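You operate a simulated robot arm through the tools that you are given. There is no shell and no other tool.

You are at the controls of a simulated robot arm. One attempt, no reset.

TASK
Tighten strut bolts 1, 2, 3 in that order at 10 Nm.
Fine: set the dial to 10; dock the driver; the brake stays on; the socket bolts stay loose.

The check looks at the end state, three seconds after you hand in, the way a careful person would. Anything else that was tipped, shoved, dropped, spilled or broken makes it a failure.

THE ROBOT
A 7-joint arm with a two-finger parallel gripper, fixed in place. Base frame: the origin is on the floor under the middle of its stand, x ahead of it, y to its left, z up; the work surface is at about z = 0.559. Readings come in m, degrees, newtons and seconds.
With the tool pointing down near the work surface it reaches from about 0.42 to 0.9 m from the base axis. Its first joint turns from -143.0 to 143.0 degrees. Payload 3 kg.
The TCP is the grasp point between the finger pads, 0.03 m short of the fingertips. In the tool frame z runs along the fingers and y along their closing line. Largest opening 0.094 m; finger width 0.028, thickness 0.01; the body of the gripper, 0.05 by 0.096 m, starts 0.055 m behind the TCP.
Orientation is that of the tool frame in the base frame, as a unit quaternion [w, x, y, z]. With the fingers straight down and closing along the base's y, the tool's x points along the base's -x, its y along +y and its z along -z.

THE INTERFACE
- The arm moves only by the tool send_rows. Its arguments are lists of equal length, an entry for each row: "translation": the shift along the tool's x, y, z in m, a list of three; "rotation": the turn, a rotation vector about the tool's x, y, z in degrees, a list of three; "hand": the finger opening in m, from 0 to 0.094. In form: {"translation": [[dx, dy, dz], ...], "rotation": [[wx, wy, wz], ...], "hand": [hand, ...]}. A call has 1 to 20 rows; each row shifts and turns the commanded pose from where the row before left it, along the tool's axes as they then stand. A row lasts 0.2 s, in which the tool goes at most 0.05 m and 8.6 degrees; a call with a longer step from one row to the next is refused whole, and so is a gripper value outside its range. Where a pose cannot be reached the arm comes as near as it can. A force on the tool above 50 N (or 10 N above the force at the start of the call, whichever is more), or a blocked arm, ends the call early, and 0.2 s more pass. Each finger travels about 0.072 m/s and halts on what it meets, pressing with about 35 N; the grip force reading is that of the motor and also rises with nothing between the fingers. The clock runs only during rows and for 0.2 s after the last one: add rows that do not move to give the fingers time. The reply holds the time, the measured pose of the TCP, the force on the tool along the base axes, the opening and the grip force, in the units named above and with some noise, with the torque about the TCP (base axes, N m) and any sound that the robot's microphone picked up.
- Cameras (640 x 400 px; columns grow to the right, rows downward): "scene" is fixed at [0.2136, -0.6501, 1.3966]; the picture's right is [0.84, -0.55, 0.00], its down [-0.34, -0.52, -0.78] and it looks along [0.43, 0.65, -0.63] (base axes); focal length 366 px, centre (320, 200). "wrist" rides on the gripper at [0.076, 0.014, -0.102] in the tool frame; the picture's right is [-0.18, 0.98, 0.00], its down [-0.75, -0.14, -0.64] and it looks along [-0.63, -0.12, 0.77] (tool axes); focal length 243 px, centre (320, 200). There is no depth. A picture from a camera that has moved, and an enlarged one, comes with that camera's place and axes in the base frame and with its lens. The place of the scene camera against the robot may be out by one fixed shift of up to 0.018 m in any direction.
- grab_frame(camera): a new picture of that camera. The clock stands still meanwhile.
- zoom(camera, box): a new picture of the part [left, top, right, bottom] of that camera's present view, enlarged. The clock stands still meanwhile.
- hand_in(): hands the job in; it is judged then, once.

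Places have to be worked out from the pictures, the camera data and where the tool is seen. Open the gripper and draw the arm clear of the work before you hand the job in, unless the task says otherwise.

The tools are called after ">>>" by a JSON object that holds its "name" and its "arguments". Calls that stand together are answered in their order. send_rows: Moves the arm, as the interface text tells. Its arguments: {"type":"object","properties":{"translation":{"type":"array","items":{"type":"array","items":{"type":"number"}}},"rotation":{"type":"array","items":{"type":"array","items":{"type":"number"}}},"hand":{"type":"array","items":{"type":"number"}}},"required":["translation","rotation","hand"]} The other tools are called the same way: grab_frame (camera) takes a picture; zoom (camera, box) takes an enlarged picture of a part of a camera's view; hand_in () hands the job in.

At the start:

```text
time: 0.0
ee_pos: [0.5884, 0.2751, 0.9541]
ee_rot: [0.001, 0.0, 1.0, 0.0]
wrist_force: [-0.5, 0.0, 0.2]
moment: [0.02, 0.0, 0.0]
grip_width: 0.0939
grip_force: 0.1
```

scene: 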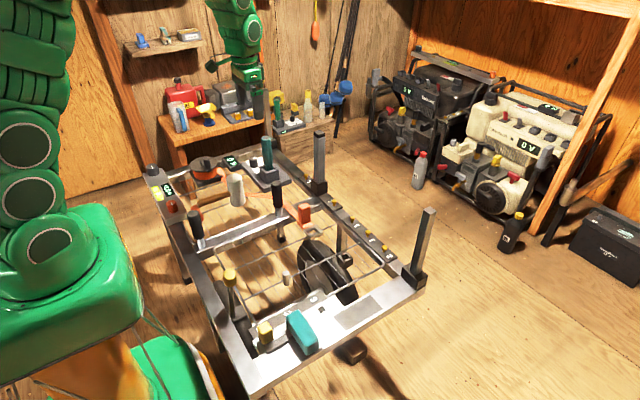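
wrist: 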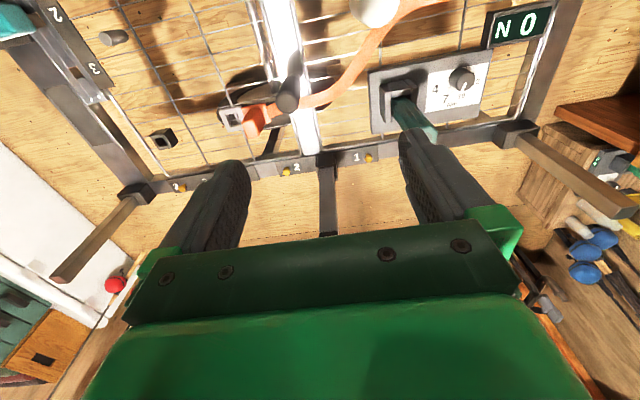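

I'll begin by looking closely at the scene: the driver dock, the dial, and the numbered bolts.

>>> {"name": "zoom", "arguments": {"camera": "scene", "box": [130, 120, 330, 245]}}

>>> {"name": "zoom", "arguments": {"camera": "scene", "box": [200, 200, 440, 350]}}

>>> {"name": "zoom", "arguments": {"camera": "wrist", "box": [320, 0, 600, 175]}}

>>> {"name": "zoom", "arguments": {"camera": "wrist", "box": [0, 0, 320, 200]}}

```text
3.20 times, centred on (230, 182) of scene
camera zoom: at [0.2136, -0.6501, 1.3966], right [0.84, -0.55, 0.0], down [-0.34, -0.52, -0.78], along [0.43, 0.65, -0.63], focal length 1172 px, centre (608, 256)
```

zoom: 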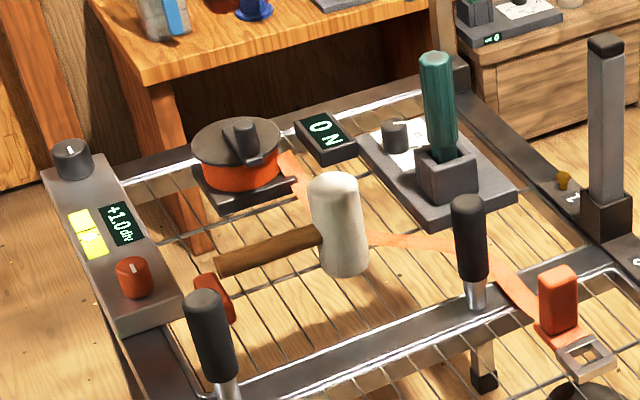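

```text
2.67 times, centred on (320, 275) of scene
camera zoom: at [0.2136, -0.6501, 1.3966], right [0.84, -0.55, 0.0], down [-0.34, -0.52, -0.78], along [0.43, 0.65, -0.63], focal length 977 px, centre (320, 0)
```

zoom: 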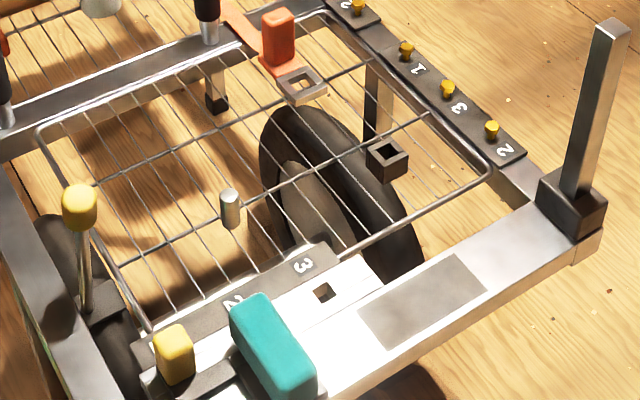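

```text
2.29 times, centred on (460, 88) of wrist
camera zoom: at [0.5124, 0.2898, 1.0573], right [0.18, 0.98, 0.0], down [0.75, -0.14, 0.64], along [0.63, -0.12, -0.77], focal length 555 px, centre (0, 457)
```

zoom: 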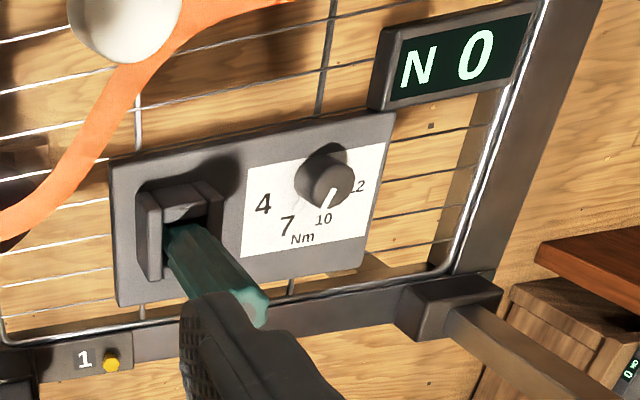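

```text
2.00 times, centred on (160, 100) of wrist
camera zoom: at [0.5124, 0.2898, 1.0573], right [0.18, 0.98, 0.0], down [0.75, -0.14, 0.64], along [0.63, -0.12, -0.77], focal length 485 px, centre (640, 400)
```

zoom: 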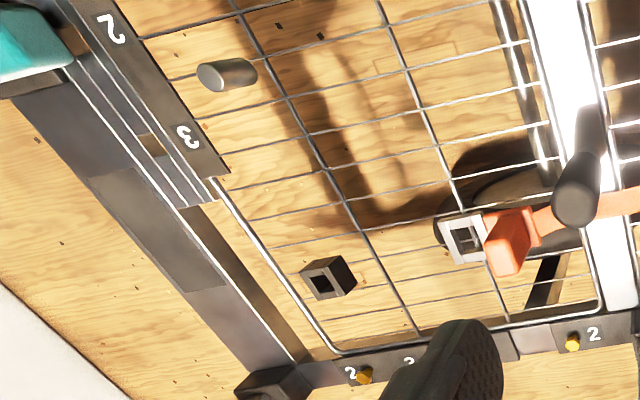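

The driver (teal handle) sits in a dock with an Nm dial; several numbered bolts sit along the far rail. I'll zoom in further to read the labels and the dial.

>>> {"name": "zoom", "arguments": {"camera": "scene", "box": [310, 185, 410, 265]}}

>>> {"name": "zoom", "arguments": {"camera": "scene", "box": [235, 135, 335, 200]}}

>>> {"name": "zoom", "arguments": {"camera": "wrist", "box": [360, 50, 500, 140]}}

>>> {"name": "zoom", "arguments": {"camera": "wrist", "box": [120, 130, 400, 210]}}

>>> {"name": "zoom", "arguments": {"camera": "scene", "box": [210, 250, 350, 370]}}

```text
5.00 times, centred on (360, 225) of scene
camera zoom: at [0.2136, -0.6501, 1.3966], right [0.84, -0.55, 0.0], down [-0.34, -0.52, -0.78], along [0.43, 0.65, -0.63], focal length 1832 px, centre (120, 75)
```

zoom: 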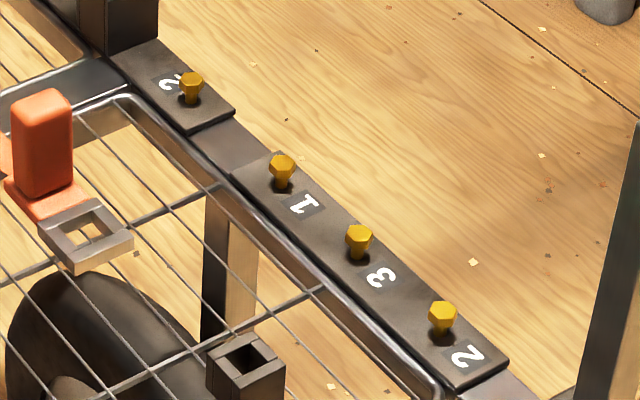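

```text
6.15 times, centred on (285, 168) of scene
camera zoom: at [0.2136, -0.6501, 1.3966], right [0.84, -0.55, 0.0], down [-0.34, -0.52, -0.78], along [0.43, 0.65, -0.63], focal length 2254 px, centre (535, 400)
```

zoom: 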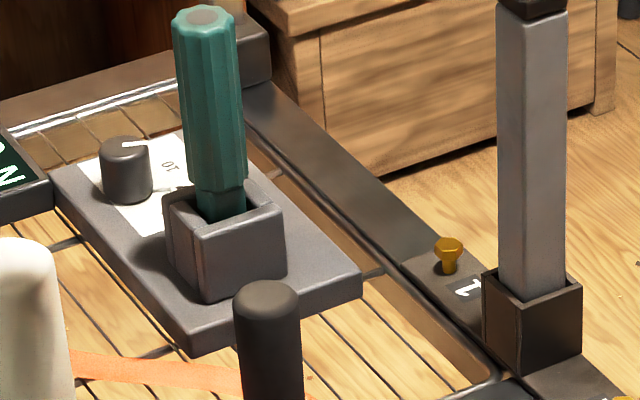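

```text
4.44 times, centred on (430, 95) of wrist
camera zoom: at [0.5124, 0.2898, 1.0573], right [0.18, 0.98, 0.0], down [0.75, -0.14, 0.64], along [0.63, -0.12, -0.77], focal length 1078 px, centre (-169, 667)
```

zoom: 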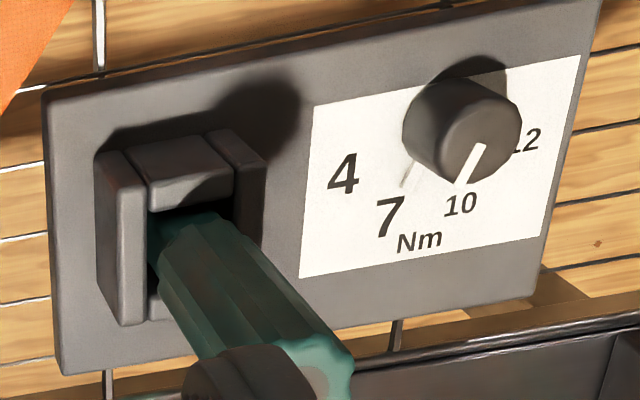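

```text
2.29 times, centred on (260, 170) of wrist
camera zoom: at [0.5124, 0.2898, 1.0573], right [0.18, 0.98, 0.0], down [0.75, -0.14, 0.64], along [0.63, -0.12, -0.77], focal length 555 px, centre (457, 269)
```

zoom: 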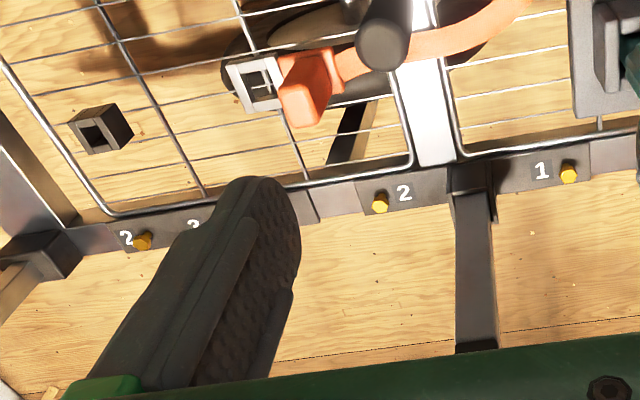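

```text
3.33 times, centred on (280, 310) of scene
camera zoom: at [0.2136, -0.6501, 1.3966], right [0.84, -0.55, 0.0], down [-0.34, -0.52, -0.78], along [0.43, 0.65, -0.63], focal length 1221 px, centre (453, -167)
```

zoom: 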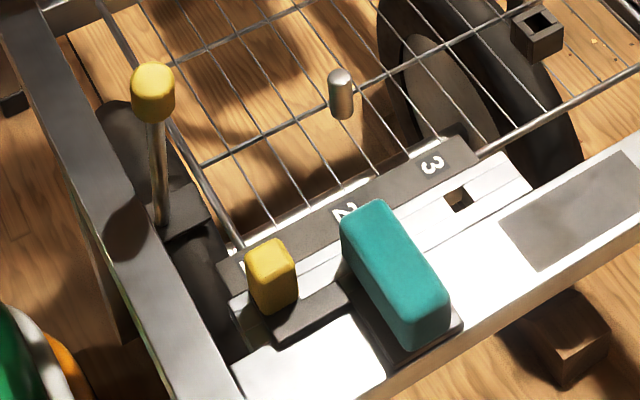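

The three-bolt plate (order along the rail 1, 3, 2) carries the strut bolts. The two bolts beside the middle post are the socket bolts. I'll bring the wrist camera near the dial and dock to read the setting, staying well above the driver handle.

>>> {"name": "send_rows", "arguments": {"translation": [[0.0085, 0.028, 0.019], [0.0085, 0.028, 0.019], [0.0085, 0.028, 0.019], [0.0085, 0.028, 0.019], [0.0085, 0.028, 0.019], [0.0085, 0.028, 0.019], [0.0085, 0.028, 0.019], [0.0085, 0.028, 0.019]], "rotation": [[0, 0, 0], [0, 0, 0], [0, 0, 0], [0, 0, 0], [0, 0, 0], [0, 0, 0], [0, 0, 0], [0, 0, 0]], "hand": [0.094, 0.094, 0.094, 0.094, 0.094, 0.094, 0.094, 0.094]}}

>>> {"name": "grab_frame", "arguments": {"camera": "wrist"}}

>>> {"name": "grab_frame", "arguments": {"camera": "scene"}}

```text
time: 1.8
ee_pos: [0.5189, 0.4999, 0.803]
ee_rot: [0.0, 0.0, 1.0, 0.001]
wrist_force: [-0.3, -0.6, 0.0]
moment: [0.05, 0.03, -0.01]
grip_width: 0.0939
grip_force: 0.1
```

```text
taken
camera wrist: at [0.4433, 0.5144, 0.9055], right [0.18, 0.98, 0.0], down [0.75, -0.14, 0.64], along [0.63, -0.12, -0.77], focal length 243 px, centre (320, 200)
```

wrist: 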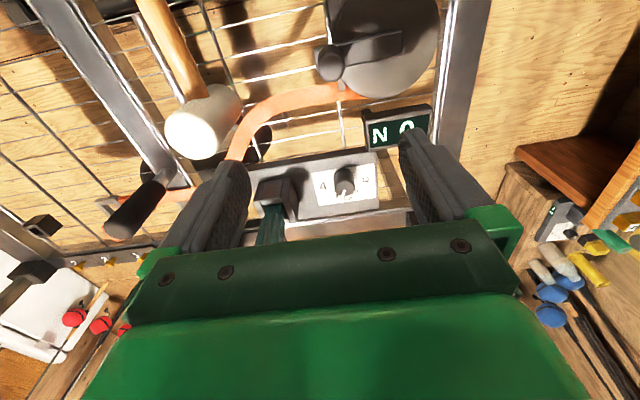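

```text
taken
```

scene: 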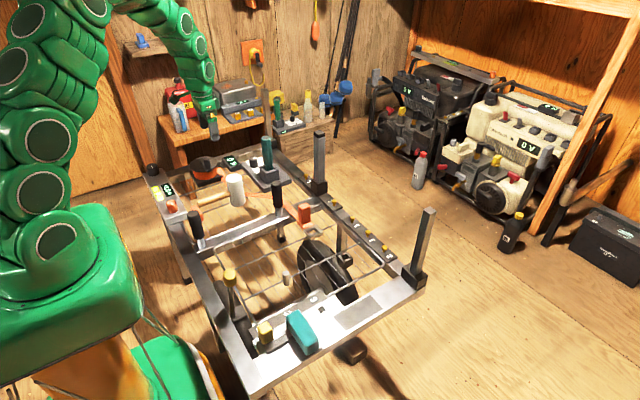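

The dial is now in view between the fingers; I'll zoom on it to read the pointer.

>>> {"name": "zoom", "arguments": {"camera": "wrist", "box": [250, 130, 410, 230]}}

>>> {"name": "zoom", "arguments": {"camera": "wrist", "box": [305, 155, 385, 205]}}

```text
4.00 times, centred on (330, 180) of wrist
camera zoom: at [0.4433, 0.5144, 0.9055], right [0.18, 0.98, 0.0], down [0.75, -0.14, 0.64], along [0.63, -0.12, -0.77], focal length 970 px, centre (280, 280)
```

zoom: 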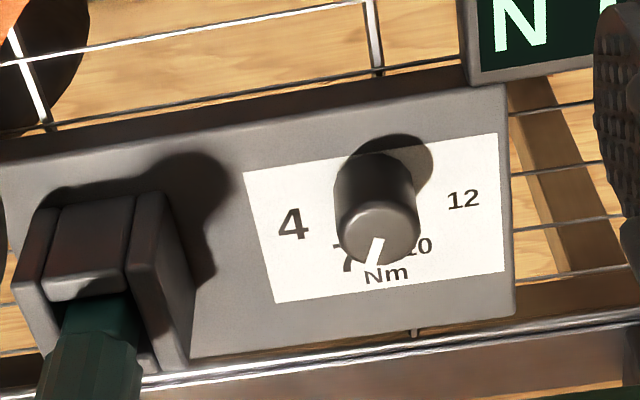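

```text
8.00 times, centred on (345, 180) of wrist
camera zoom: at [0.4433, 0.5144, 0.9055], right [0.18, 0.98, 0.0], down [0.75, -0.14, 0.64], along [0.63, -0.12, -0.77], focal length 1941 px, centre (120, 360)
```

zoom: 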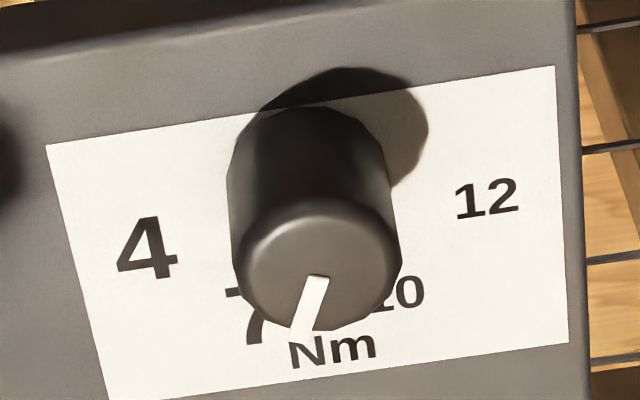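

The pointer stands at about 7, and the marks 4/7/10/12 are spaced roughly 48° apart, so the knob needs about +48° counterclockwise from above. I put the knob at about (0.657, 0.511, top z≈0.63) and will move above it to verify.

>>> {"name": "send_rows", "arguments": {"translation": [[-0.0276, 0.0022, 0.01], [-0.0276, 0.0022, 0.01], [-0.0276, 0.0022, 0.01], [-0.0276, 0.0022, 0.01], [-0.0276, 0.0022, 0.01]], "rotation": [[0, 0, 0], [0, 0, 0], [0, 0, 0], [0, 0, 0], [0, 0, 0]], "hand": [0.094, 0.094, 0.094, 0.094, 0.094]}}

>>> {"name": "grab_frame", "arguments": {"camera": "wrist"}}

>>> {"name": "zoom", "arguments": {"camera": "wrist", "box": [240, 50, 400, 150]}}

>>> {"name": "zoom", "arguments": {"camera": "scene", "box": [180, 80, 340, 180]}}

```text
time: 3.0
ee_pos: [0.6585, 0.5117, 0.7513]
ee_rot: [0.0, 0.001, 1.0, 0.0]
wrist_force: [-0.4, 0.6, 0.1]
moment: [0.0, 0.02, -0.01]
grip_width: 0.0941
grip_force: 0.1
```

```text
taken
camera wrist: at [0.5829, 0.5268, 0.8534], right [0.18, 0.98, 0.0], down [0.75, -0.14, 0.64], along [0.63, -0.12, -0.77], focal length 243 px, centre (320, 200)
```

wrist: 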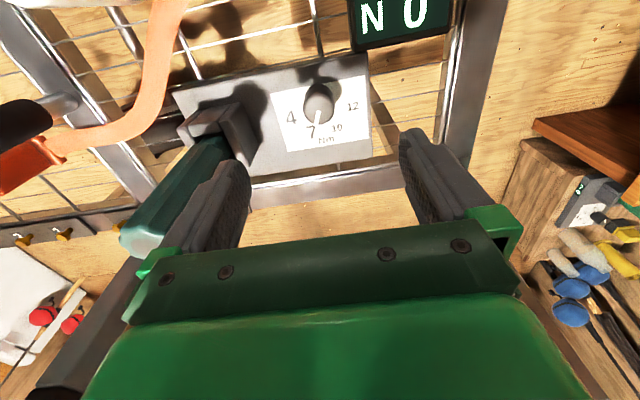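

```text
4.00 times, centred on (320, 100) of wrist
camera zoom: at [0.5829, 0.5268, 0.8534], right [0.18, 0.98, 0.0], down [0.75, -0.14, 0.64], along [0.63, -0.12, -0.77], focal length 970 px, centre (320, 600)
```

zoom: 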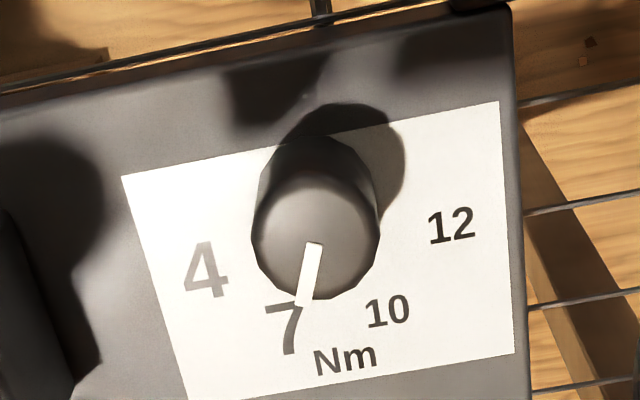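

```text
4.00 times, centred on (260, 130) of scene
camera zoom: at [0.2136, -0.6501, 1.3966], right [0.84, -0.55, 0.0], down [-0.34, -0.52, -0.78], along [0.43, 0.65, -0.63], focal length 1465 px, centre (560, 480)
```

zoom: 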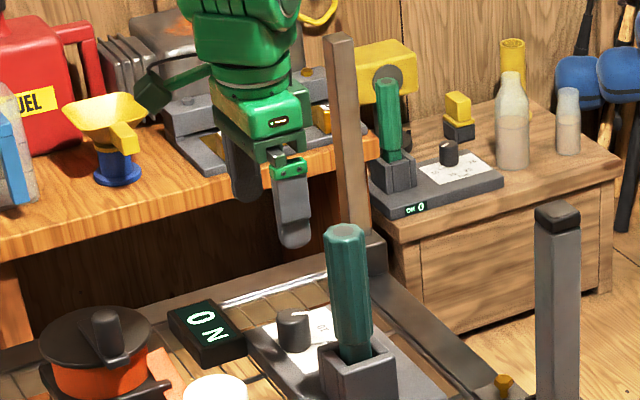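

Triangulating the two views puts the knob at about (0.665, 0.510), its top at z≈0.615 and the label plate at z≈0.58. I'll descend partway with the fingers partly open and check again.

>>> {"name": "send_rows", "arguments": {"translation": [[-0.0022, -0.0004, 0.022], [-0.0022, -0.0004, 0.022], [-0.0022, -0.0004, 0.022]], "rotation": [[0, 0, 0], [0, 0, 0], [0, 0, 0]], "hand": [0.08, 0.075, 0.07]}}

>>> {"name": "grab_frame", "arguments": {"camera": "wrist"}}

>>> {"name": "zoom", "arguments": {"camera": "wrist", "box": [240, 70, 400, 170]}}

>>> {"name": "zoom", "arguments": {"camera": "scene", "box": [200, 110, 320, 185]}}

```text
time: 3.8
ee_pos: [0.6635, 0.5077, 0.6838]
ee_rot: [0.0, 0.0, 1.0, 0.0]
wrist_force: [-0.1, 0.2, -0.2]
moment: [-0.01, 0.0, -0.01]
grip_width: 0.0701
grip_force: 0.1
```

```text
taken
camera wrist: at [0.5879, 0.523, 0.7867], right [0.18, 0.98, 0.0], down [0.75, -0.14, 0.64], along [0.63, -0.12, -0.77], focal length 243 px, centre (320, 200)
```

wrist: 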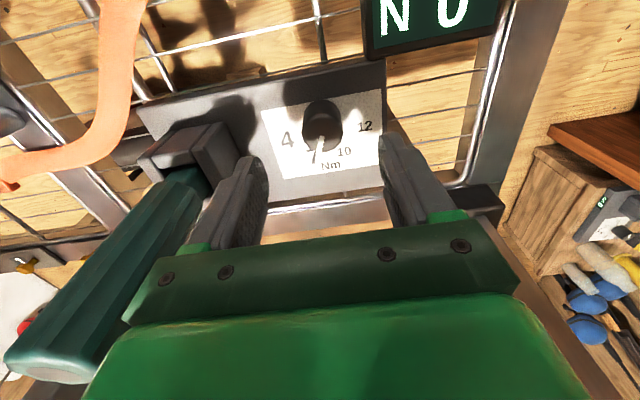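

```text
4.00 times, centred on (320, 120) of wrist
camera zoom: at [0.5879, 0.523, 0.7867], right [0.18, 0.98, 0.0], down [0.75, -0.14, 0.64], along [0.63, -0.12, -0.77], focal length 970 px, centre (320, 520)
```

zoom: 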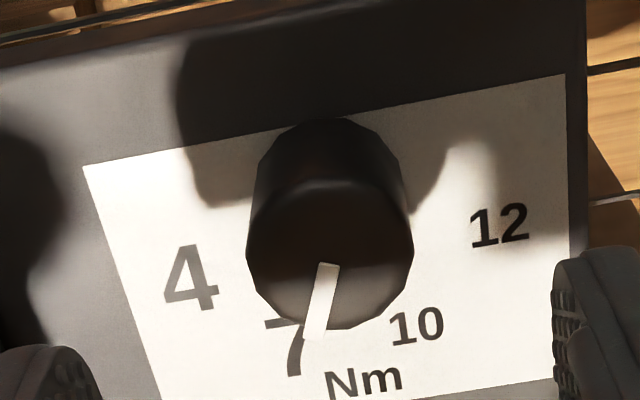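

```text
5.33 times, centred on (260, 148) of scene
camera zoom: at [0.2136, -0.6501, 1.3966], right [0.84, -0.55, 0.0], down [-0.34, -0.52, -0.78], along [0.43, 0.65, -0.63], focal length 1954 px, centre (640, 480)
```

zoom: 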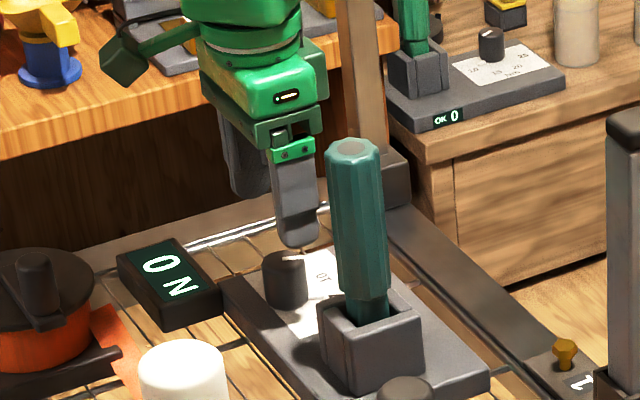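

The side bench has a second driver dock with its own dial; I'll zoom on it to compare before touching anything.

>>> {"name": "zoom", "arguments": {"camera": "scene", "box": [265, 105, 325, 142]}}

>>> {"name": "zoom", "arguments": {"camera": "wrist", "box": [540, 140, 640, 250]}}

>>> {"name": "zoom", "arguments": {"camera": "scene", "box": [235, 145, 300, 190]}}

```text
10.67 times, centred on (295, 124) of scene
camera zoom: at [0.2136, -0.6501, 1.3966], right [0.84, -0.55, 0.0], down [-0.34, -0.52, -0.78], along [0.43, 0.65, -0.63], focal length 3907 px, centre (587, 1016)
```

zoom: 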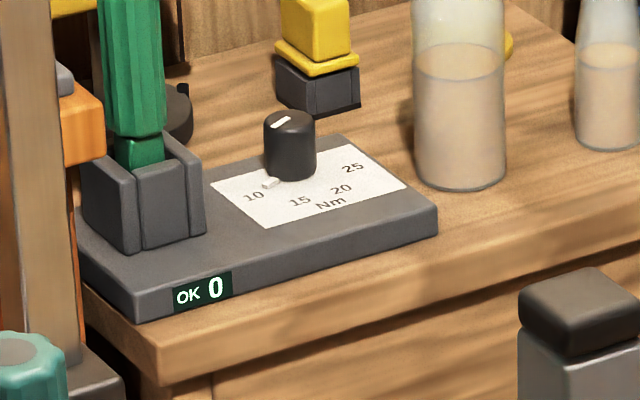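

```text
3.64 times, centred on (590, 195) of wrist
camera zoom: at [0.5879, 0.523, 0.7867], right [0.18, 0.98, 0.0], down [0.75, -0.14, 0.64], along [0.63, -0.12, -0.77], focal length 882 px, centre (-662, 218)
```

zoom: 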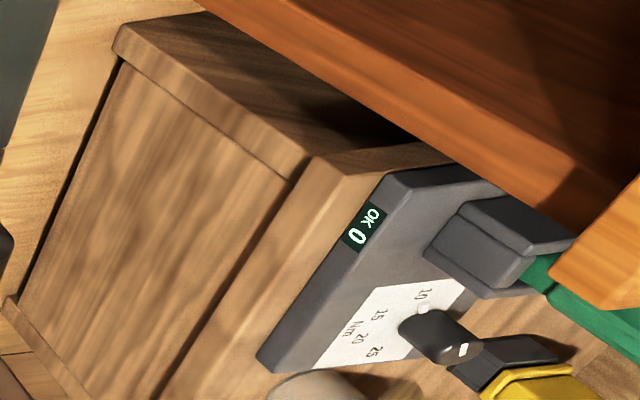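

```text
8.89 times, centred on (268, 168) of scene
camera zoom: at [0.2136, -0.6501, 1.3966], right [0.84, -0.55, 0.0], down [-0.34, -0.52, -0.78], along [0.43, 0.65, -0.63], focal length 3256 px, centre (787, 489)
```

zoom: 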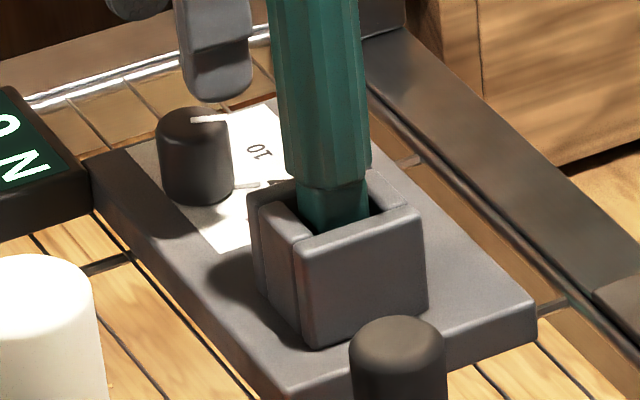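

The bench dock (10–25 scale) is out of reach and separate, so the cart dock with 4/7/10/12 is the one to use. I'll turn the gripper −24° (base) while descending to knob height (TCP z≈0.62), so the 48° turn stays centred.

>>> {"name": "send_rows", "arguments": {"translation": [[-0.001, 0.002, 0.0], [0, 0, 0], [0, 0, 0], [0, 0, 0.02], [0, 0, 0.022], [0, 0, 0.02]], "rotation": [[0, 0, 8], [0, 0, 8], [0, 0, 8], [0, 0, 0], [0, 0, 0], [0, 0, 0]], "hand": [0.07, 0.065, 0.06, 0.06, 0.06, 0.06]}}

>>> {"name": "grab_frame", "arguments": {"camera": "wrist"}}

>>> {"name": "zoom", "arguments": {"camera": "scene", "box": [200, 110, 320, 185]}}

```text
time: 5.2
ee_pos: [0.6659, 0.5105, 0.6238]
ee_rot: [0.0, 0.207, 0.978, 0.0]
wrist_force: [-0.1, 0.0, 0.6]
moment: [-0.01, -0.01, 0.0]
grip_width: 0.0602
grip_force: 0.0
```

```text
taken
camera wrist: at [0.603, 0.5552, 0.727], right [0.57, 0.82, 0.0], down [0.63, -0.44, 0.64], along [0.53, -0.36, -0.77], focal length 243 px, centre (320, 200)
```

wrist: 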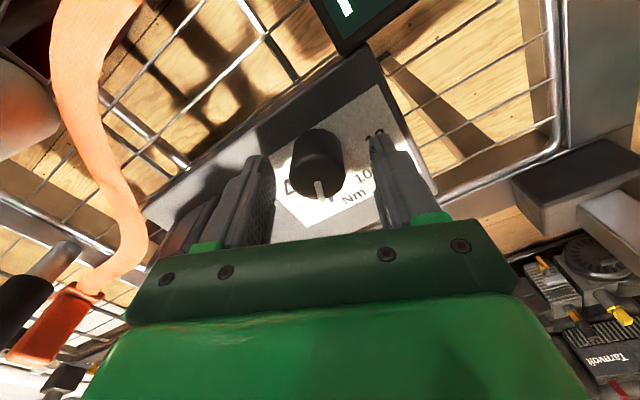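

```text
5.33 times, centred on (260, 148) of scene
camera zoom: at [0.2136, -0.6501, 1.3966], right [0.84, -0.55, 0.0], down [-0.34, -0.52, -0.78], along [0.43, 0.65, -0.63], focal length 1954 px, centre (640, 480)
```

zoom: 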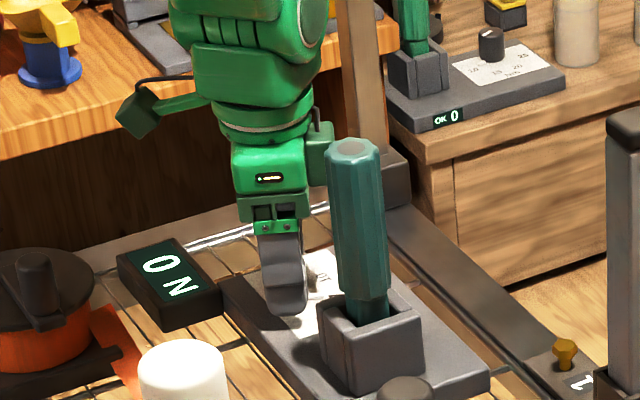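

The knob sits centred between the fingers. I'll close on it.

>>> {"name": "send_rows", "arguments": {"translation": [[0, 0, 0], [0, 0, 0], [0, 0, 0]], "rotation": [[0, 0, 0], [0, 0, 0], [0, 0, 0]], "hand": [0.04, 0.015, 0.015]}}

>>> {"name": "grab_frame", "arguments": {"camera": "wrist"}}

```text
time: 6.0
ee_pos: [0.6662, 0.5101, 0.6246]
ee_rot: [-0.001, 0.207, 0.978, 0.0]
wrist_force: [-15.3, -21.6, 10.0]
moment: [0.17, 0.15, 0.02]
grip_width: 0.0318
grip_force: 45.0
```

```text
taken
camera wrist: at [0.6029, 0.5542, 0.7268], right [0.57, 0.82, 0.0], down [0.63, -0.43, 0.64], along [0.53, -0.37, -0.77], focal length 243 px, centre (320, 200)
```

wrist: 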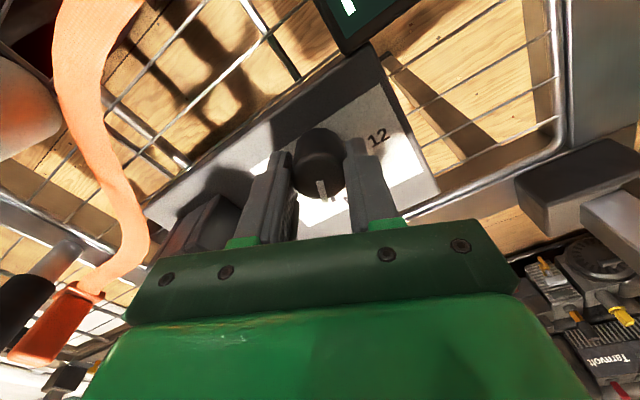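

The knob is gripped at 0.032 m, but there's a ~26 N sideways load, so the grip is off-centre. I'll shift the hand about 1 mm along the load to relieve it.

>>> {"name": "send_rows", "arguments": {"translation": [[0, -0.001, 0], [0, 0, 0]], "rotation": [[0, 0, 0], [0, 0, 0]], "hand": [0.015, 0.015]}}

```text
time: 6.6
ee_pos: [0.6659, 0.5081, 0.6237]
ee_rot: [0.0, 0.208, 0.978, 0.0]
wrist_force: [-3.9, -12.6, -4.8]
moment: [0.61, -0.53, 0.01]
grip_width: 0.0309
grip_force: 44.5
```

The load halved; one more small shift.

>>> {"name": "send_rows", "arguments": {"translation": [[0, -0.0008, 0], [0, 0, 0]], "rotation": [[0, 0, 0], [0, 0, 0]], "hand": [0.015, 0.015]}}

```text
time: 7.2
ee_pos: [0.6667, 0.5102, 0.6235]
ee_rot: [0.0, 0.208, 0.978, 0.0]
wrist_force: [12.4, 2.6, -11.9]
moment: [-0.42, -0.06, -0.02]
grip_width: 0.0316
grip_force: 45.3
```

The lateral load is now small. I'll turn the knob +48° (base z), i.e. −48° about tool z, in 6 steps.

>>> {"name": "send_rows", "arguments": {"translation": [[0, 0, 0], [0, 0, 0], [0, 0, 0], [0, 0, 0], [0, 0, 0], [0, 0, 0], [0, 0, 0]], "rotation": [[0, 0, -8], [0, 0, -8], [0, 0, -8], [0, 0, -8], [0, 0, -8], [0, 0, -8], [0, 0, 0]], "hand": [0.015, 0.015, 0.015, 0.015, 0.015, 0.015, 0.015]}}

>>> {"name": "grab_frame", "arguments": {"camera": "wrist"}}

>>> {"name": "zoom", "arguments": {"camera": "wrist", "box": [240, 100, 400, 200]}}

```text
time: 8.8
ee_pos: [0.6648, 0.5099, 0.6242]
ee_rot: [0.001, -0.21, 0.978, 0.0]
wrist_force: [10.5, 16.9, -1.8]
moment: [0.59, -0.99, 0.03]
grip_width: 0.0315
grip_force: 45.1
```

```text
taken
camera wrist: at [0.5895, 0.492, 0.7276], right [-0.23, 0.97, 0.0], down [0.75, 0.18, 0.64], along [0.62, 0.15, -0.77], focal length 243 px, centre (320, 200)
```

wrist: 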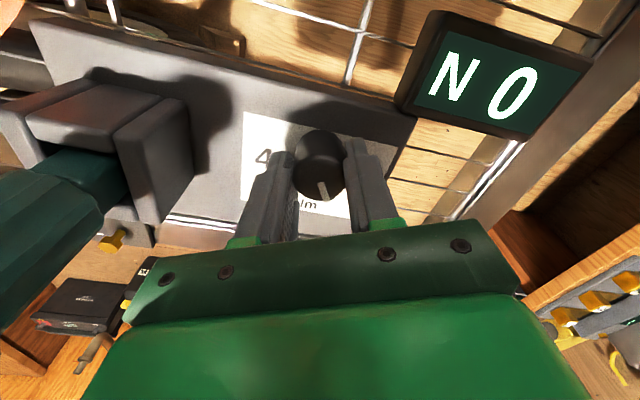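

```text
4.00 times, centred on (320, 150) of wrist
camera zoom: at [0.5895, 0.492, 0.7276], right [-0.23, 0.97, 0.0], down [0.75, 0.18, 0.64], along [0.62, 0.15, -0.77], focal length 970 px, centre (320, 400)
```

zoom: 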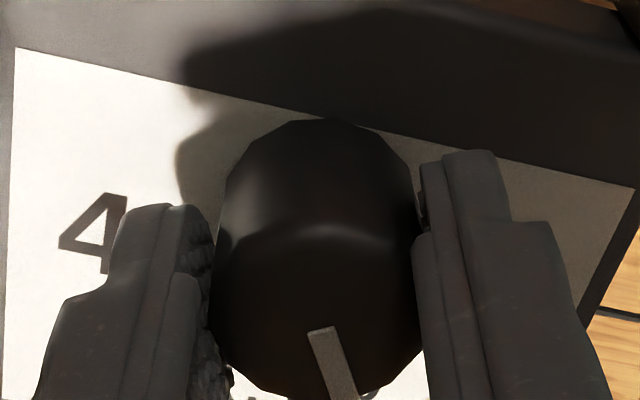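

The knob turned with the fingers. I'll release, lift and look at the pointer against the scale.

>>> {"name": "send_rows", "arguments": {"translation": [[0, 0, 0], [0, 0, 0], [0, 0, -0.02], [0, 0, -0.04], [0, 0, -0.04], [0, 0, 0]], "rotation": [[0, 0, 0], [0, 0, 0], [0, 0, 0], [0, 0, 8], [0, 0, 8], [0, 0, 8]], "hand": [0.04, 0.06, 0.06, 0.06, 0.07, 0.07]}}

>>> {"name": "zoom", "arguments": {"camera": "wrist", "box": [240, 50, 400, 150]}}

>>> {"name": "zoom", "arguments": {"camera": "scene", "box": [235, 145, 300, 190]}}

```text
time: 10.2
ee_pos: [0.6652, 0.5094, 0.724]
ee_rot: [0.0, 0.001, 1.0, 0.0]
wrist_force: [0.0, 1.2, -0.4]
moment: [0.01, 0.01, 0.0]
grip_width: 0.07
grip_force: 0.2
```

```text
4.00 times, centred on (320, 100) of wrist
camera zoom: at [0.5899, 0.5238, 0.8279], right [0.19, 0.98, 0.0], down [0.75, -0.14, 0.64], along [0.63, -0.12, -0.77], focal length 970 px, centre (320, 600)
```

zoom: 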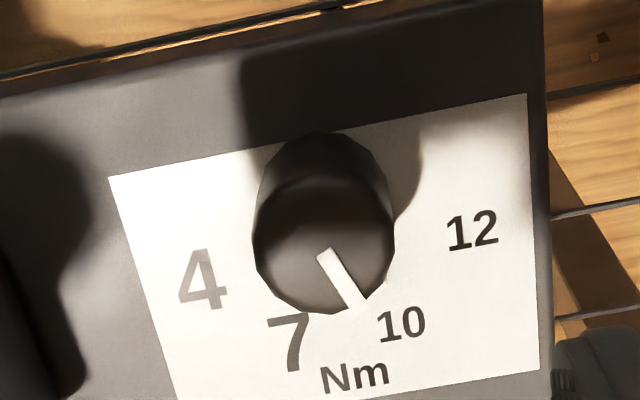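

```text
8.89 times, centred on (268, 168) of scene
camera zoom: at [0.2136, -0.6501, 1.3966], right [0.84, -0.55, 0.0], down [-0.34, -0.52, -0.78], along [0.43, 0.65, -0.63], focal length 3256 px, centre (787, 489)
```

zoom: 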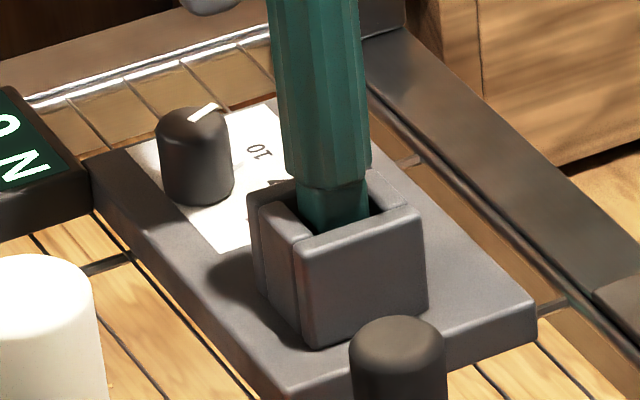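

The pointer now aims at or slightly past 10. I'll zoom in tighter for a precise angle.

>>> {"name": "zoom", "arguments": {"camera": "wrist", "box": [280, 80, 360, 130]}}

```text
8.00 times, centred on (320, 105) of wrist
camera zoom: at [0.5899, 0.5238, 0.8279], right [0.19, 0.98, 0.0], down [0.75, -0.14, 0.64], along [0.63, -0.12, -0.77], focal length 1941 px, centre (320, 960)
```

zoom: 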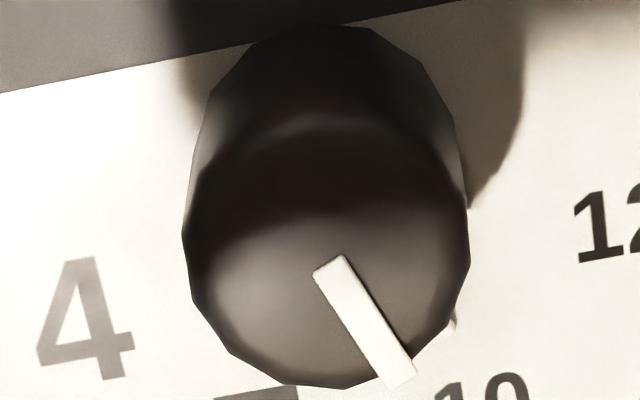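

Measured pointer angle ≈22°, matching the direction of the 10 mark (≈21.5°): the dial reads 10. Next I'll rise and go over the driver handle to locate it.

>>> {"name": "send_rows", "arguments": {"translation": [[0, 0, -0.04], [0, 0, -0.045], [0, 0, -0.045], [-0.005, -0.03, 0], [-0.005, -0.04, 0], [-0.005, -0.04, 0], [0, 0, 0]], "rotation": [[0, 0, 0], [0, 0, 0], [0, 0, 0], [0, 0, 0], [0, 0, 0], [0, 0, 0], [0, 0, 0]], "hand": [0.07, 0.08, 0.09, 0.094, 0.094, 0.094, 0.094]}}

>>> {"name": "grab_frame", "arguments": {"camera": "wrist"}}

>>> {"name": "grab_frame", "arguments": {"camera": "scene"}}

```text
time: 11.8
ee_pos: [0.6784, 0.3993, 0.8539]
ee_rot: [0.001, 0.0, 1.0, 0.0]
wrist_force: [-0.2, 0.6, 0.3]
moment: [-0.01, 0.01, -0.03]
grip_width: 0.0941
grip_force: 0.1
```

```text
taken
camera wrist: at [0.6032, 0.4134, 0.9572], right [0.18, 0.98, 0.0], down [0.75, -0.14, 0.64], along [0.63, -0.12, -0.77], focal length 243 px, centre (320, 200)
```

wrist: 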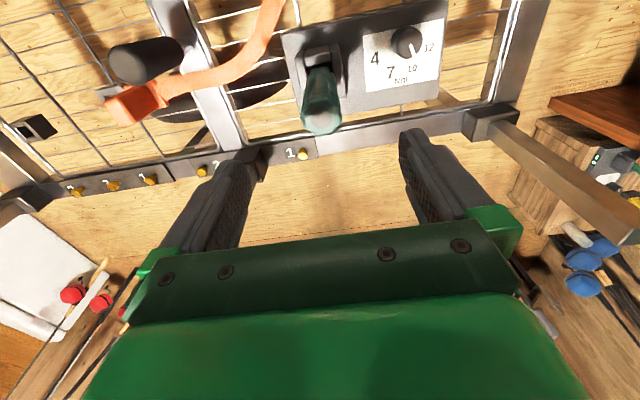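

```text
taken
```

scene: 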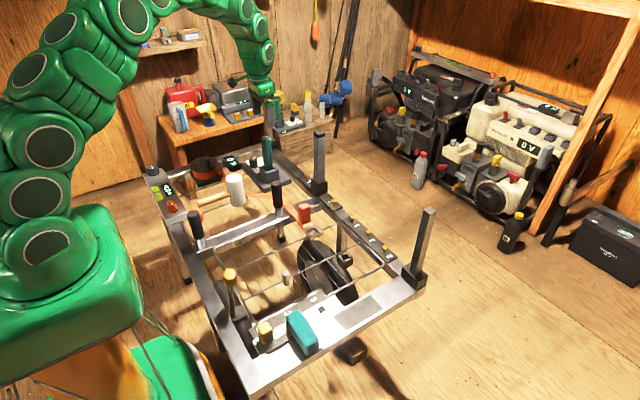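

The handle top appears near (321,122). I'll zoom to locate it accurately.

>>> {"name": "zoom", "arguments": {"camera": "wrist", "box": [260, 40, 380, 150]}}

>>> {"name": "zoom", "arguments": {"camera": "wrist", "box": [40, 130, 240, 230]}}

```text
3.64 times, centred on (320, 95) of wrist
camera zoom: at [0.6032, 0.4134, 0.9572], right [0.18, 0.98, 0.0], down [0.75, -0.14, 0.64], along [0.63, -0.12, -0.77], focal length 882 px, centre (320, 582)
```

zoom: 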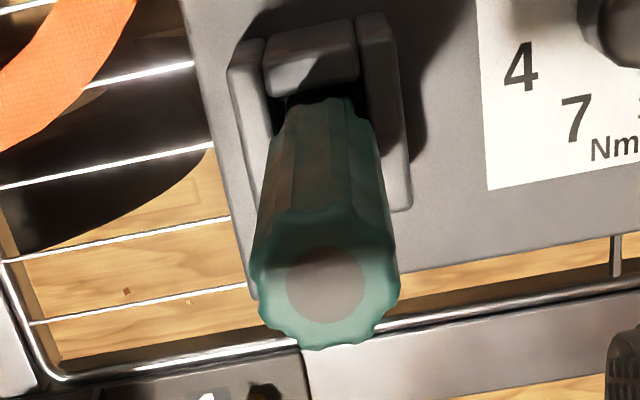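

```text
3.20 times, centred on (140, 180) of wrist
camera zoom: at [0.6032, 0.4134, 0.9572], right [0.18, 0.98, 0.0], down [0.75, -0.14, 0.64], along [0.63, -0.12, -0.77], focal length 776 px, centre (896, 264)
```

zoom: 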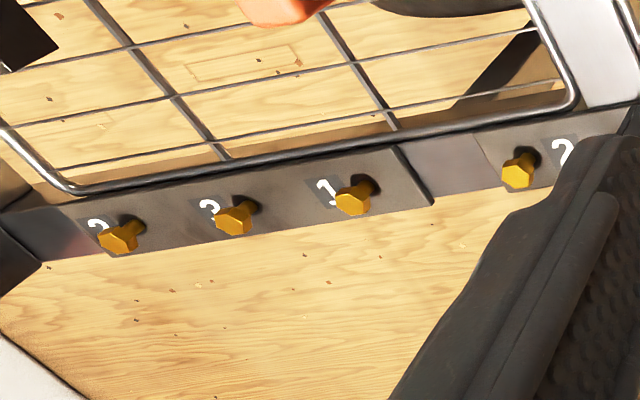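

I put the handle axis at about (0.679, 0.400), top z≈0.756, diameter ≈0.032. With the hand fully open around it, I'll descend to TCP z≈0.72, leaving about 2 cm between the palm and the handle top.

>>> {"name": "send_rows", "arguments": {"translation": [[0, 0, 0.03], [0, 0, 0.03], [0, 0, 0.03], [0, 0, 0.025], [0, 0, 0.018]], "rotation": [[0, 0, 0], [0, 0, 0], [0, 0, 0], [0, 0, 0], [0, 0, 0]], "hand": [0.094, 0.094, 0.094, 0.094, 0.094]}}

>>> {"name": "grab_frame", "arguments": {"camera": "wrist"}}

>>> {"name": "zoom", "arguments": {"camera": "scene", "box": [220, 80, 340, 195]}}

```text
time: 13.0
ee_pos: [0.6812, 0.3986, 0.7223]
ee_rot: [0.0, 0.001, 1.0, 0.0]
wrist_force: [0.6, -0.2, 0.4]
moment: [0.0, 0.05, -0.01]
grip_width: 0.0939
grip_force: 0.0
```

```text
taken
camera wrist: at [0.605, 0.4141, 0.8252], right [0.18, 0.98, 0.0], down [0.75, -0.14, 0.64], along [0.63, -0.12, -0.77], focal length 243 px, centre (320, 200)
```

wrist: 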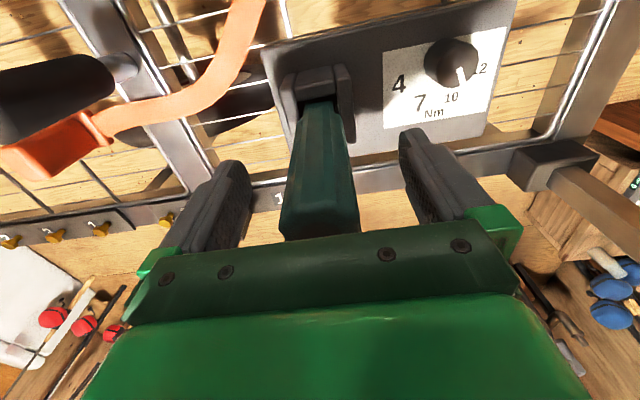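

```text
3.48 times, centred on (280, 138) of scene
camera zoom: at [0.2136, -0.6501, 1.3966], right [0.84, -0.55, 0.0], down [-0.34, -0.52, -0.78], along [0.43, 0.65, -0.63], focal length 1274 px, centre (459, 417)
```

zoom: 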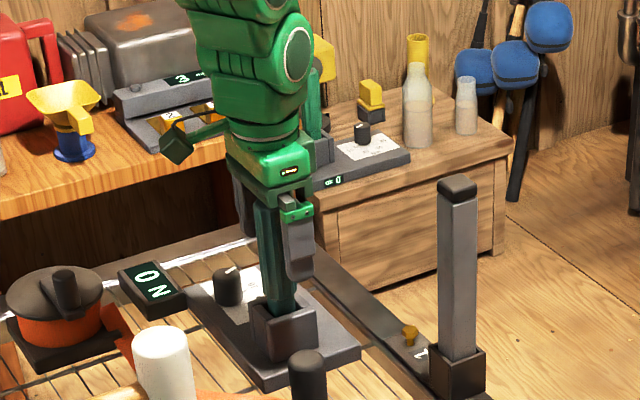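

The handle is centred between the fingers. Closing on it now.

>>> {"name": "send_rows", "arguments": {"translation": [[0, 0, 0], [0, 0, 0], [0, 0, 0], [0, 0, 0]], "rotation": [[0, 0, 0], [0, 0, 0], [0, 0, 0], [0, 0, 0]], "hand": [0.065, 0.04, 0.02, 0.015]}}

>>> {"name": "grab_frame", "arguments": {"camera": "wrist"}}

```text
time: 14.0
ee_pos: [0.6809, 0.3996, 0.7224]
ee_rot: [0.001, 0.0, 1.0, 0.0]
wrist_force: [0.6, -0.9, 0.3]
moment: [-0.12, -0.06, -0.03]
grip_width: 0.0355
grip_force: 34.6
```

```text
taken
camera wrist: at [0.605, 0.4141, 0.8255], right [0.18, 0.98, 0.0], down [0.75, -0.14, 0.64], along [0.63, -0.12, -0.77], focal length 243 px, centre (320, 200)
```

wrist: 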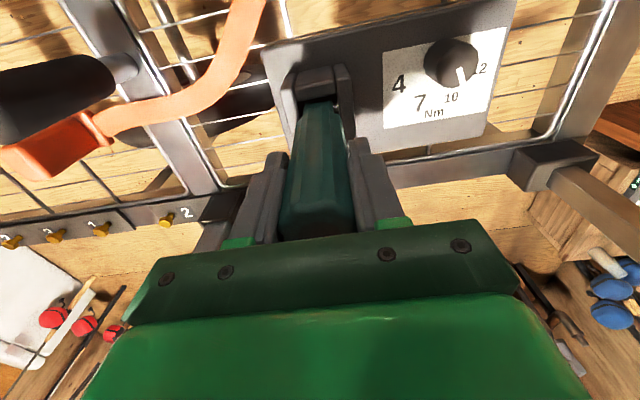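

Firm grip at 0.0355 m with almost no side load. I'll lift the driver straight up out of the dock.

>>> {"name": "send_rows", "arguments": {"translation": [[0, 0, -0.01], [0, 0, -0.02], [0, 0, -0.025], [0, 0, -0.03], [0, 0, -0.03], [0, 0, -0.035], [0, 0, 0]], "rotation": [[0, 0, 0], [0, 0, 0], [0, 0, 0], [0, 0, 0], [0, 0, 0], [0, 0, 0], [0, 0, 0]], "hand": [0.015, 0.015, 0.015, 0.015, 0.015, 0.015, 0.015]}}

>>> {"name": "grab_frame", "arguments": {"camera": "wrist"}}

>>> {"name": "zoom", "arguments": {"camera": "scene", "box": [220, 60, 340, 195]}}

```text
time: 15.6
ee_pos: [0.6791, 0.3989, 0.8721]
ee_rot: [0.001, 0.0, 1.0, 0.0]
wrist_force: [-0.1, 0.0, -2.4]
moment: [0.06, -0.05, -0.03]
grip_width: 0.0353
grip_force: 35.1
```

```text
taken
camera wrist: at [0.6028, 0.413, 0.9758], right [0.18, 0.98, 0.0], down [0.75, -0.14, 0.64], along [0.63, -0.12, -0.77], focal length 243 px, centre (320, 200)
```

wrist: 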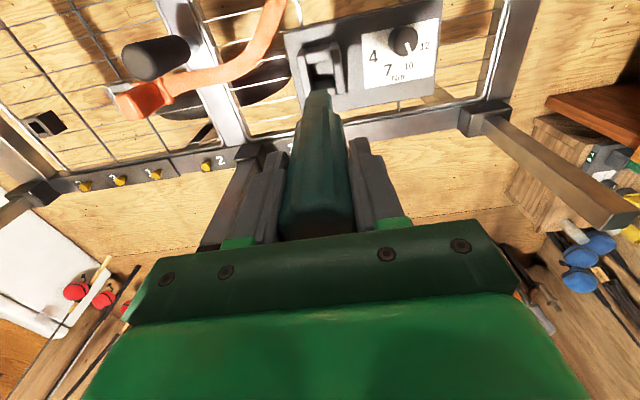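

```text
2.96 times, centred on (280, 128) of scene
camera zoom: at [0.2136, -0.6501, 1.3966], right [0.84, -0.55, 0.0], down [-0.34, -0.52, -0.78], along [0.43, 0.65, -0.63], focal length 1085 px, centre (438, 415)
```

zoom: 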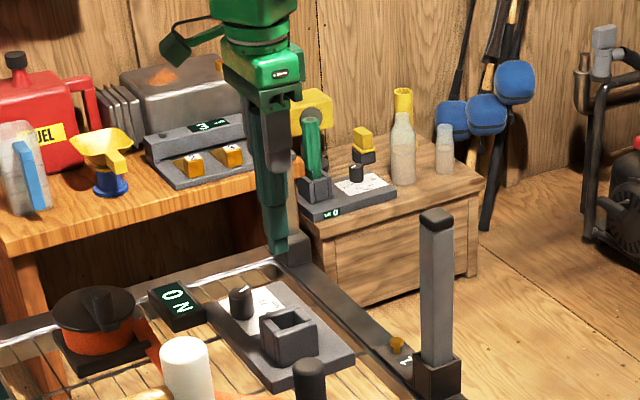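

The driver is free of the dock (weight about 2.4 N, tip about 0.14 m below the TCP). I'll raise it clear of the post and grips, carry it along x≈0.68 to y≈0.05, and then look at strut bolt 1.

>>> {"name": "send_rows", "arguments": {"translation": [[0, 0, -0.035], [0, 0, -0.035], [0, -0.03, 0], [0, -0.04, 0], [0, -0.045, 0], [0, -0.045, 0], [0, -0.045, 0], [0, -0.045, 0], [0, -0.045, 0], [0, -0.032, 0], [0, -0.02, 0], [-0.03, 0, 0], [-0.04, 0, 0], [-0.02, 0, 0.02], [0, 0, 0.035], [0, 0, 0.035], [0, 0, 0]], "rotation": [[0, 0, 0], [0, 0, 0], [0, 0, 0], [0, 0, 0], [0, 0, 0], [0, 0, 0], [0, 0, 0], [0, 0, 0], [0, 0, 0], [0, 0, 0], [0, 0, 0], [0, 0, 0], [0, 0, 0], [0, 0, 0], [0, 0, 0], [0, 0, 0], [0, 0, 0]], "hand": [0.015, 0.015, 0.015, 0.015, 0.015, 0.015, 0.015, 0.015, 0.015, 0.015, 0.015, 0.015, 0.015, 0.015, 0.015, 0.015, 0.015]}}

>>> {"name": "grab_frame", "arguments": {"camera": "wrist"}}

>>> {"name": "grab_frame", "arguments": {"camera": "scene"}}

```text
time: 19.2
ee_pos: [0.7705, 0.0527, 0.8493]
ee_rot: [0.0, 0.0, 1.0, 0.001]
wrist_force: [-0.5, 0.8, -3.2]
moment: [0.02, 0.0, 0.03]
grip_width: 0.0355
grip_force: 35.0
```

```text
taken
camera wrist: at [0.695, 0.0663, 0.9519], right [0.18, 0.98, 0.0], down [0.75, -0.14, 0.64], along [0.63, -0.12, -0.77], focal length 243 px, centre (320, 200)
```

wrist: 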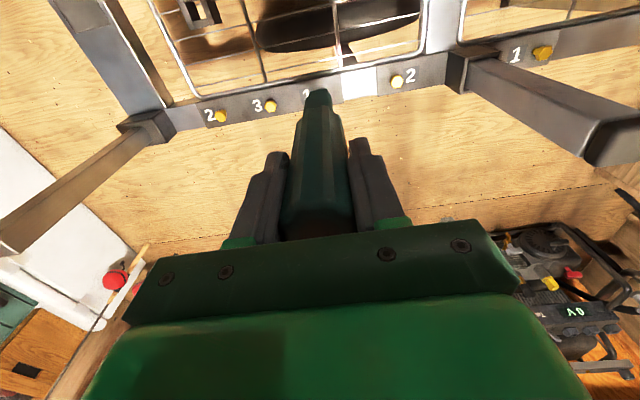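

```text
taken
```

scene: 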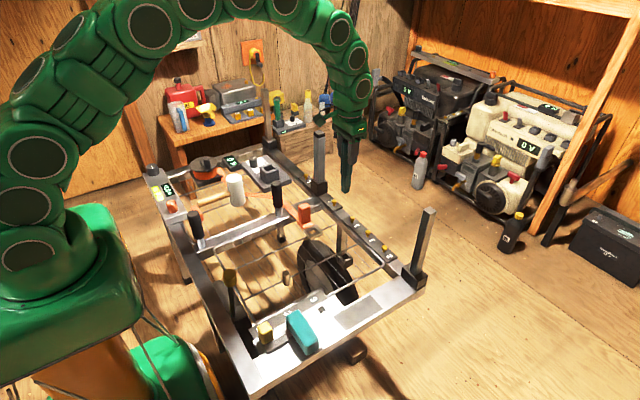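

Strut bolt 1 is hidden behind the driver tip. I'll zoom to measure the tip and the other bolts.

>>> {"name": "zoom", "arguments": {"camera": "wrist", "box": [190, 60, 430, 210]}}

>>> {"name": "zoom", "arguments": {"camera": "scene", "box": [300, 150, 420, 270]}}

```text
2.67 times, centred on (310, 135) of wrist
camera zoom: at [0.695, 0.0663, 0.9519], right [0.18, 0.98, 0.0], down [0.75, -0.14, 0.64], along [0.63, -0.12, -0.77], focal length 647 px, centre (347, 373)
```

zoom: 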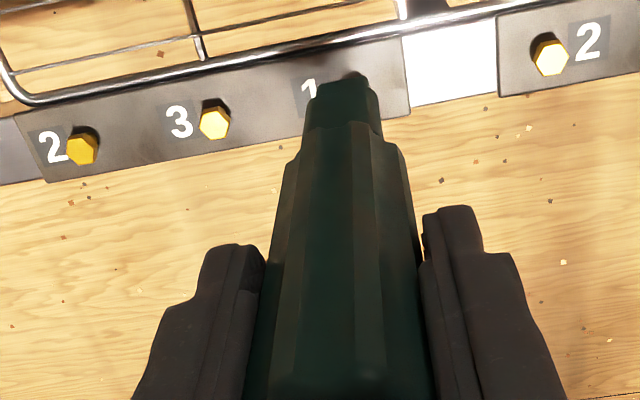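

```text
3.33 times, centred on (360, 210) of scene
camera zoom: at [0.2136, -0.6501, 1.3966], right [0.84, -0.55, 0.0], down [-0.34, -0.52, -0.78], along [0.43, 0.65, -0.63], focal length 1221 px, centre (187, 167)
```

zoom: 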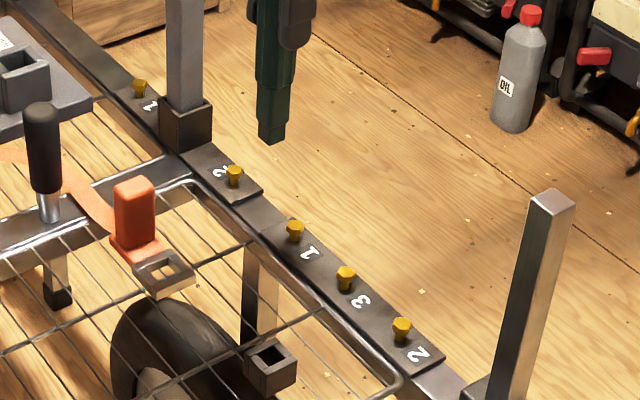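

Triangulated bolt heads: bolt 1 ≈ (0.8055, 0.0475), bolt 3 ≈ (0.805, −0.031), bolt 2 ≈ (0.805, −0.111), with head tops near z≈0.58. I'll move the driver above bolt 1 with the tip about 5 cm over it and re-check.

>>> {"name": "send_rows", "arguments": {"translation": [[-0.0176, -0.0025, 0], [-0.0176, -0.0025, 0], [0, 0, 0.035], [0, 0, 0.035], [0, 0, 0]], "rotation": [[0, 0, 0], [0, 0, 0], [0, 0, 0], [0, 0, 0], [0, 0, 0]], "hand": [0.015, 0.015, 0.015, 0.015, 0.015]}}

>>> {"name": "zoom", "arguments": {"camera": "wrist", "box": [220, 60, 420, 185]}}

>>> {"name": "zoom", "arguments": {"camera": "scene", "box": [300, 160, 410, 250]}}

```text
time: 20.4
ee_pos: [0.8051, 0.0473, 0.7801]
ee_rot: [-0.001, 0.0, 1.0, -0.001]
wrist_force: [-0.3, 0.4, -4.3]
moment: [0.06, 0.01, -0.01]
grip_width: 0.0355
grip_force: 35.2
```

```text
3.20 times, centred on (320, 122) of wrist
camera zoom: at [0.7294, 0.0623, 0.8829], right [0.18, 0.98, 0.0], down [0.75, -0.14, 0.64], along [0.63, -0.12, -0.77], focal length 776 px, centre (320, 448)
```

zoom: 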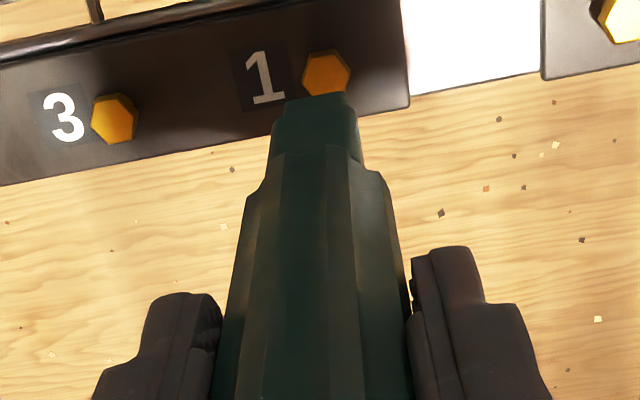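

```text
4.44 times, centred on (355, 205) of scene
camera zoom: at [0.2136, -0.6501, 1.3966], right [0.84, -0.55, 0.0], down [-0.34, -0.52, -0.78], along [0.43, 0.65, -0.63], focal length 1628 px, centre (164, 178)
```

zoom: 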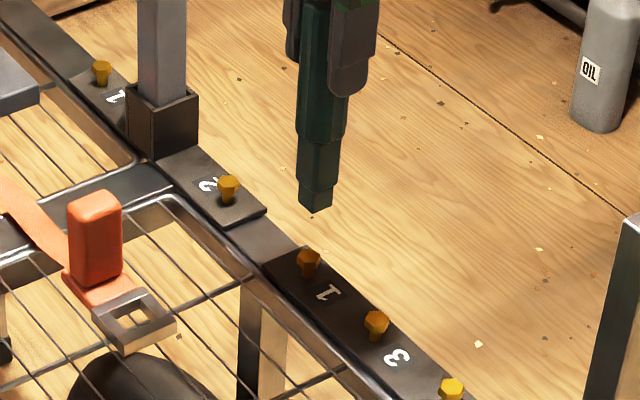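

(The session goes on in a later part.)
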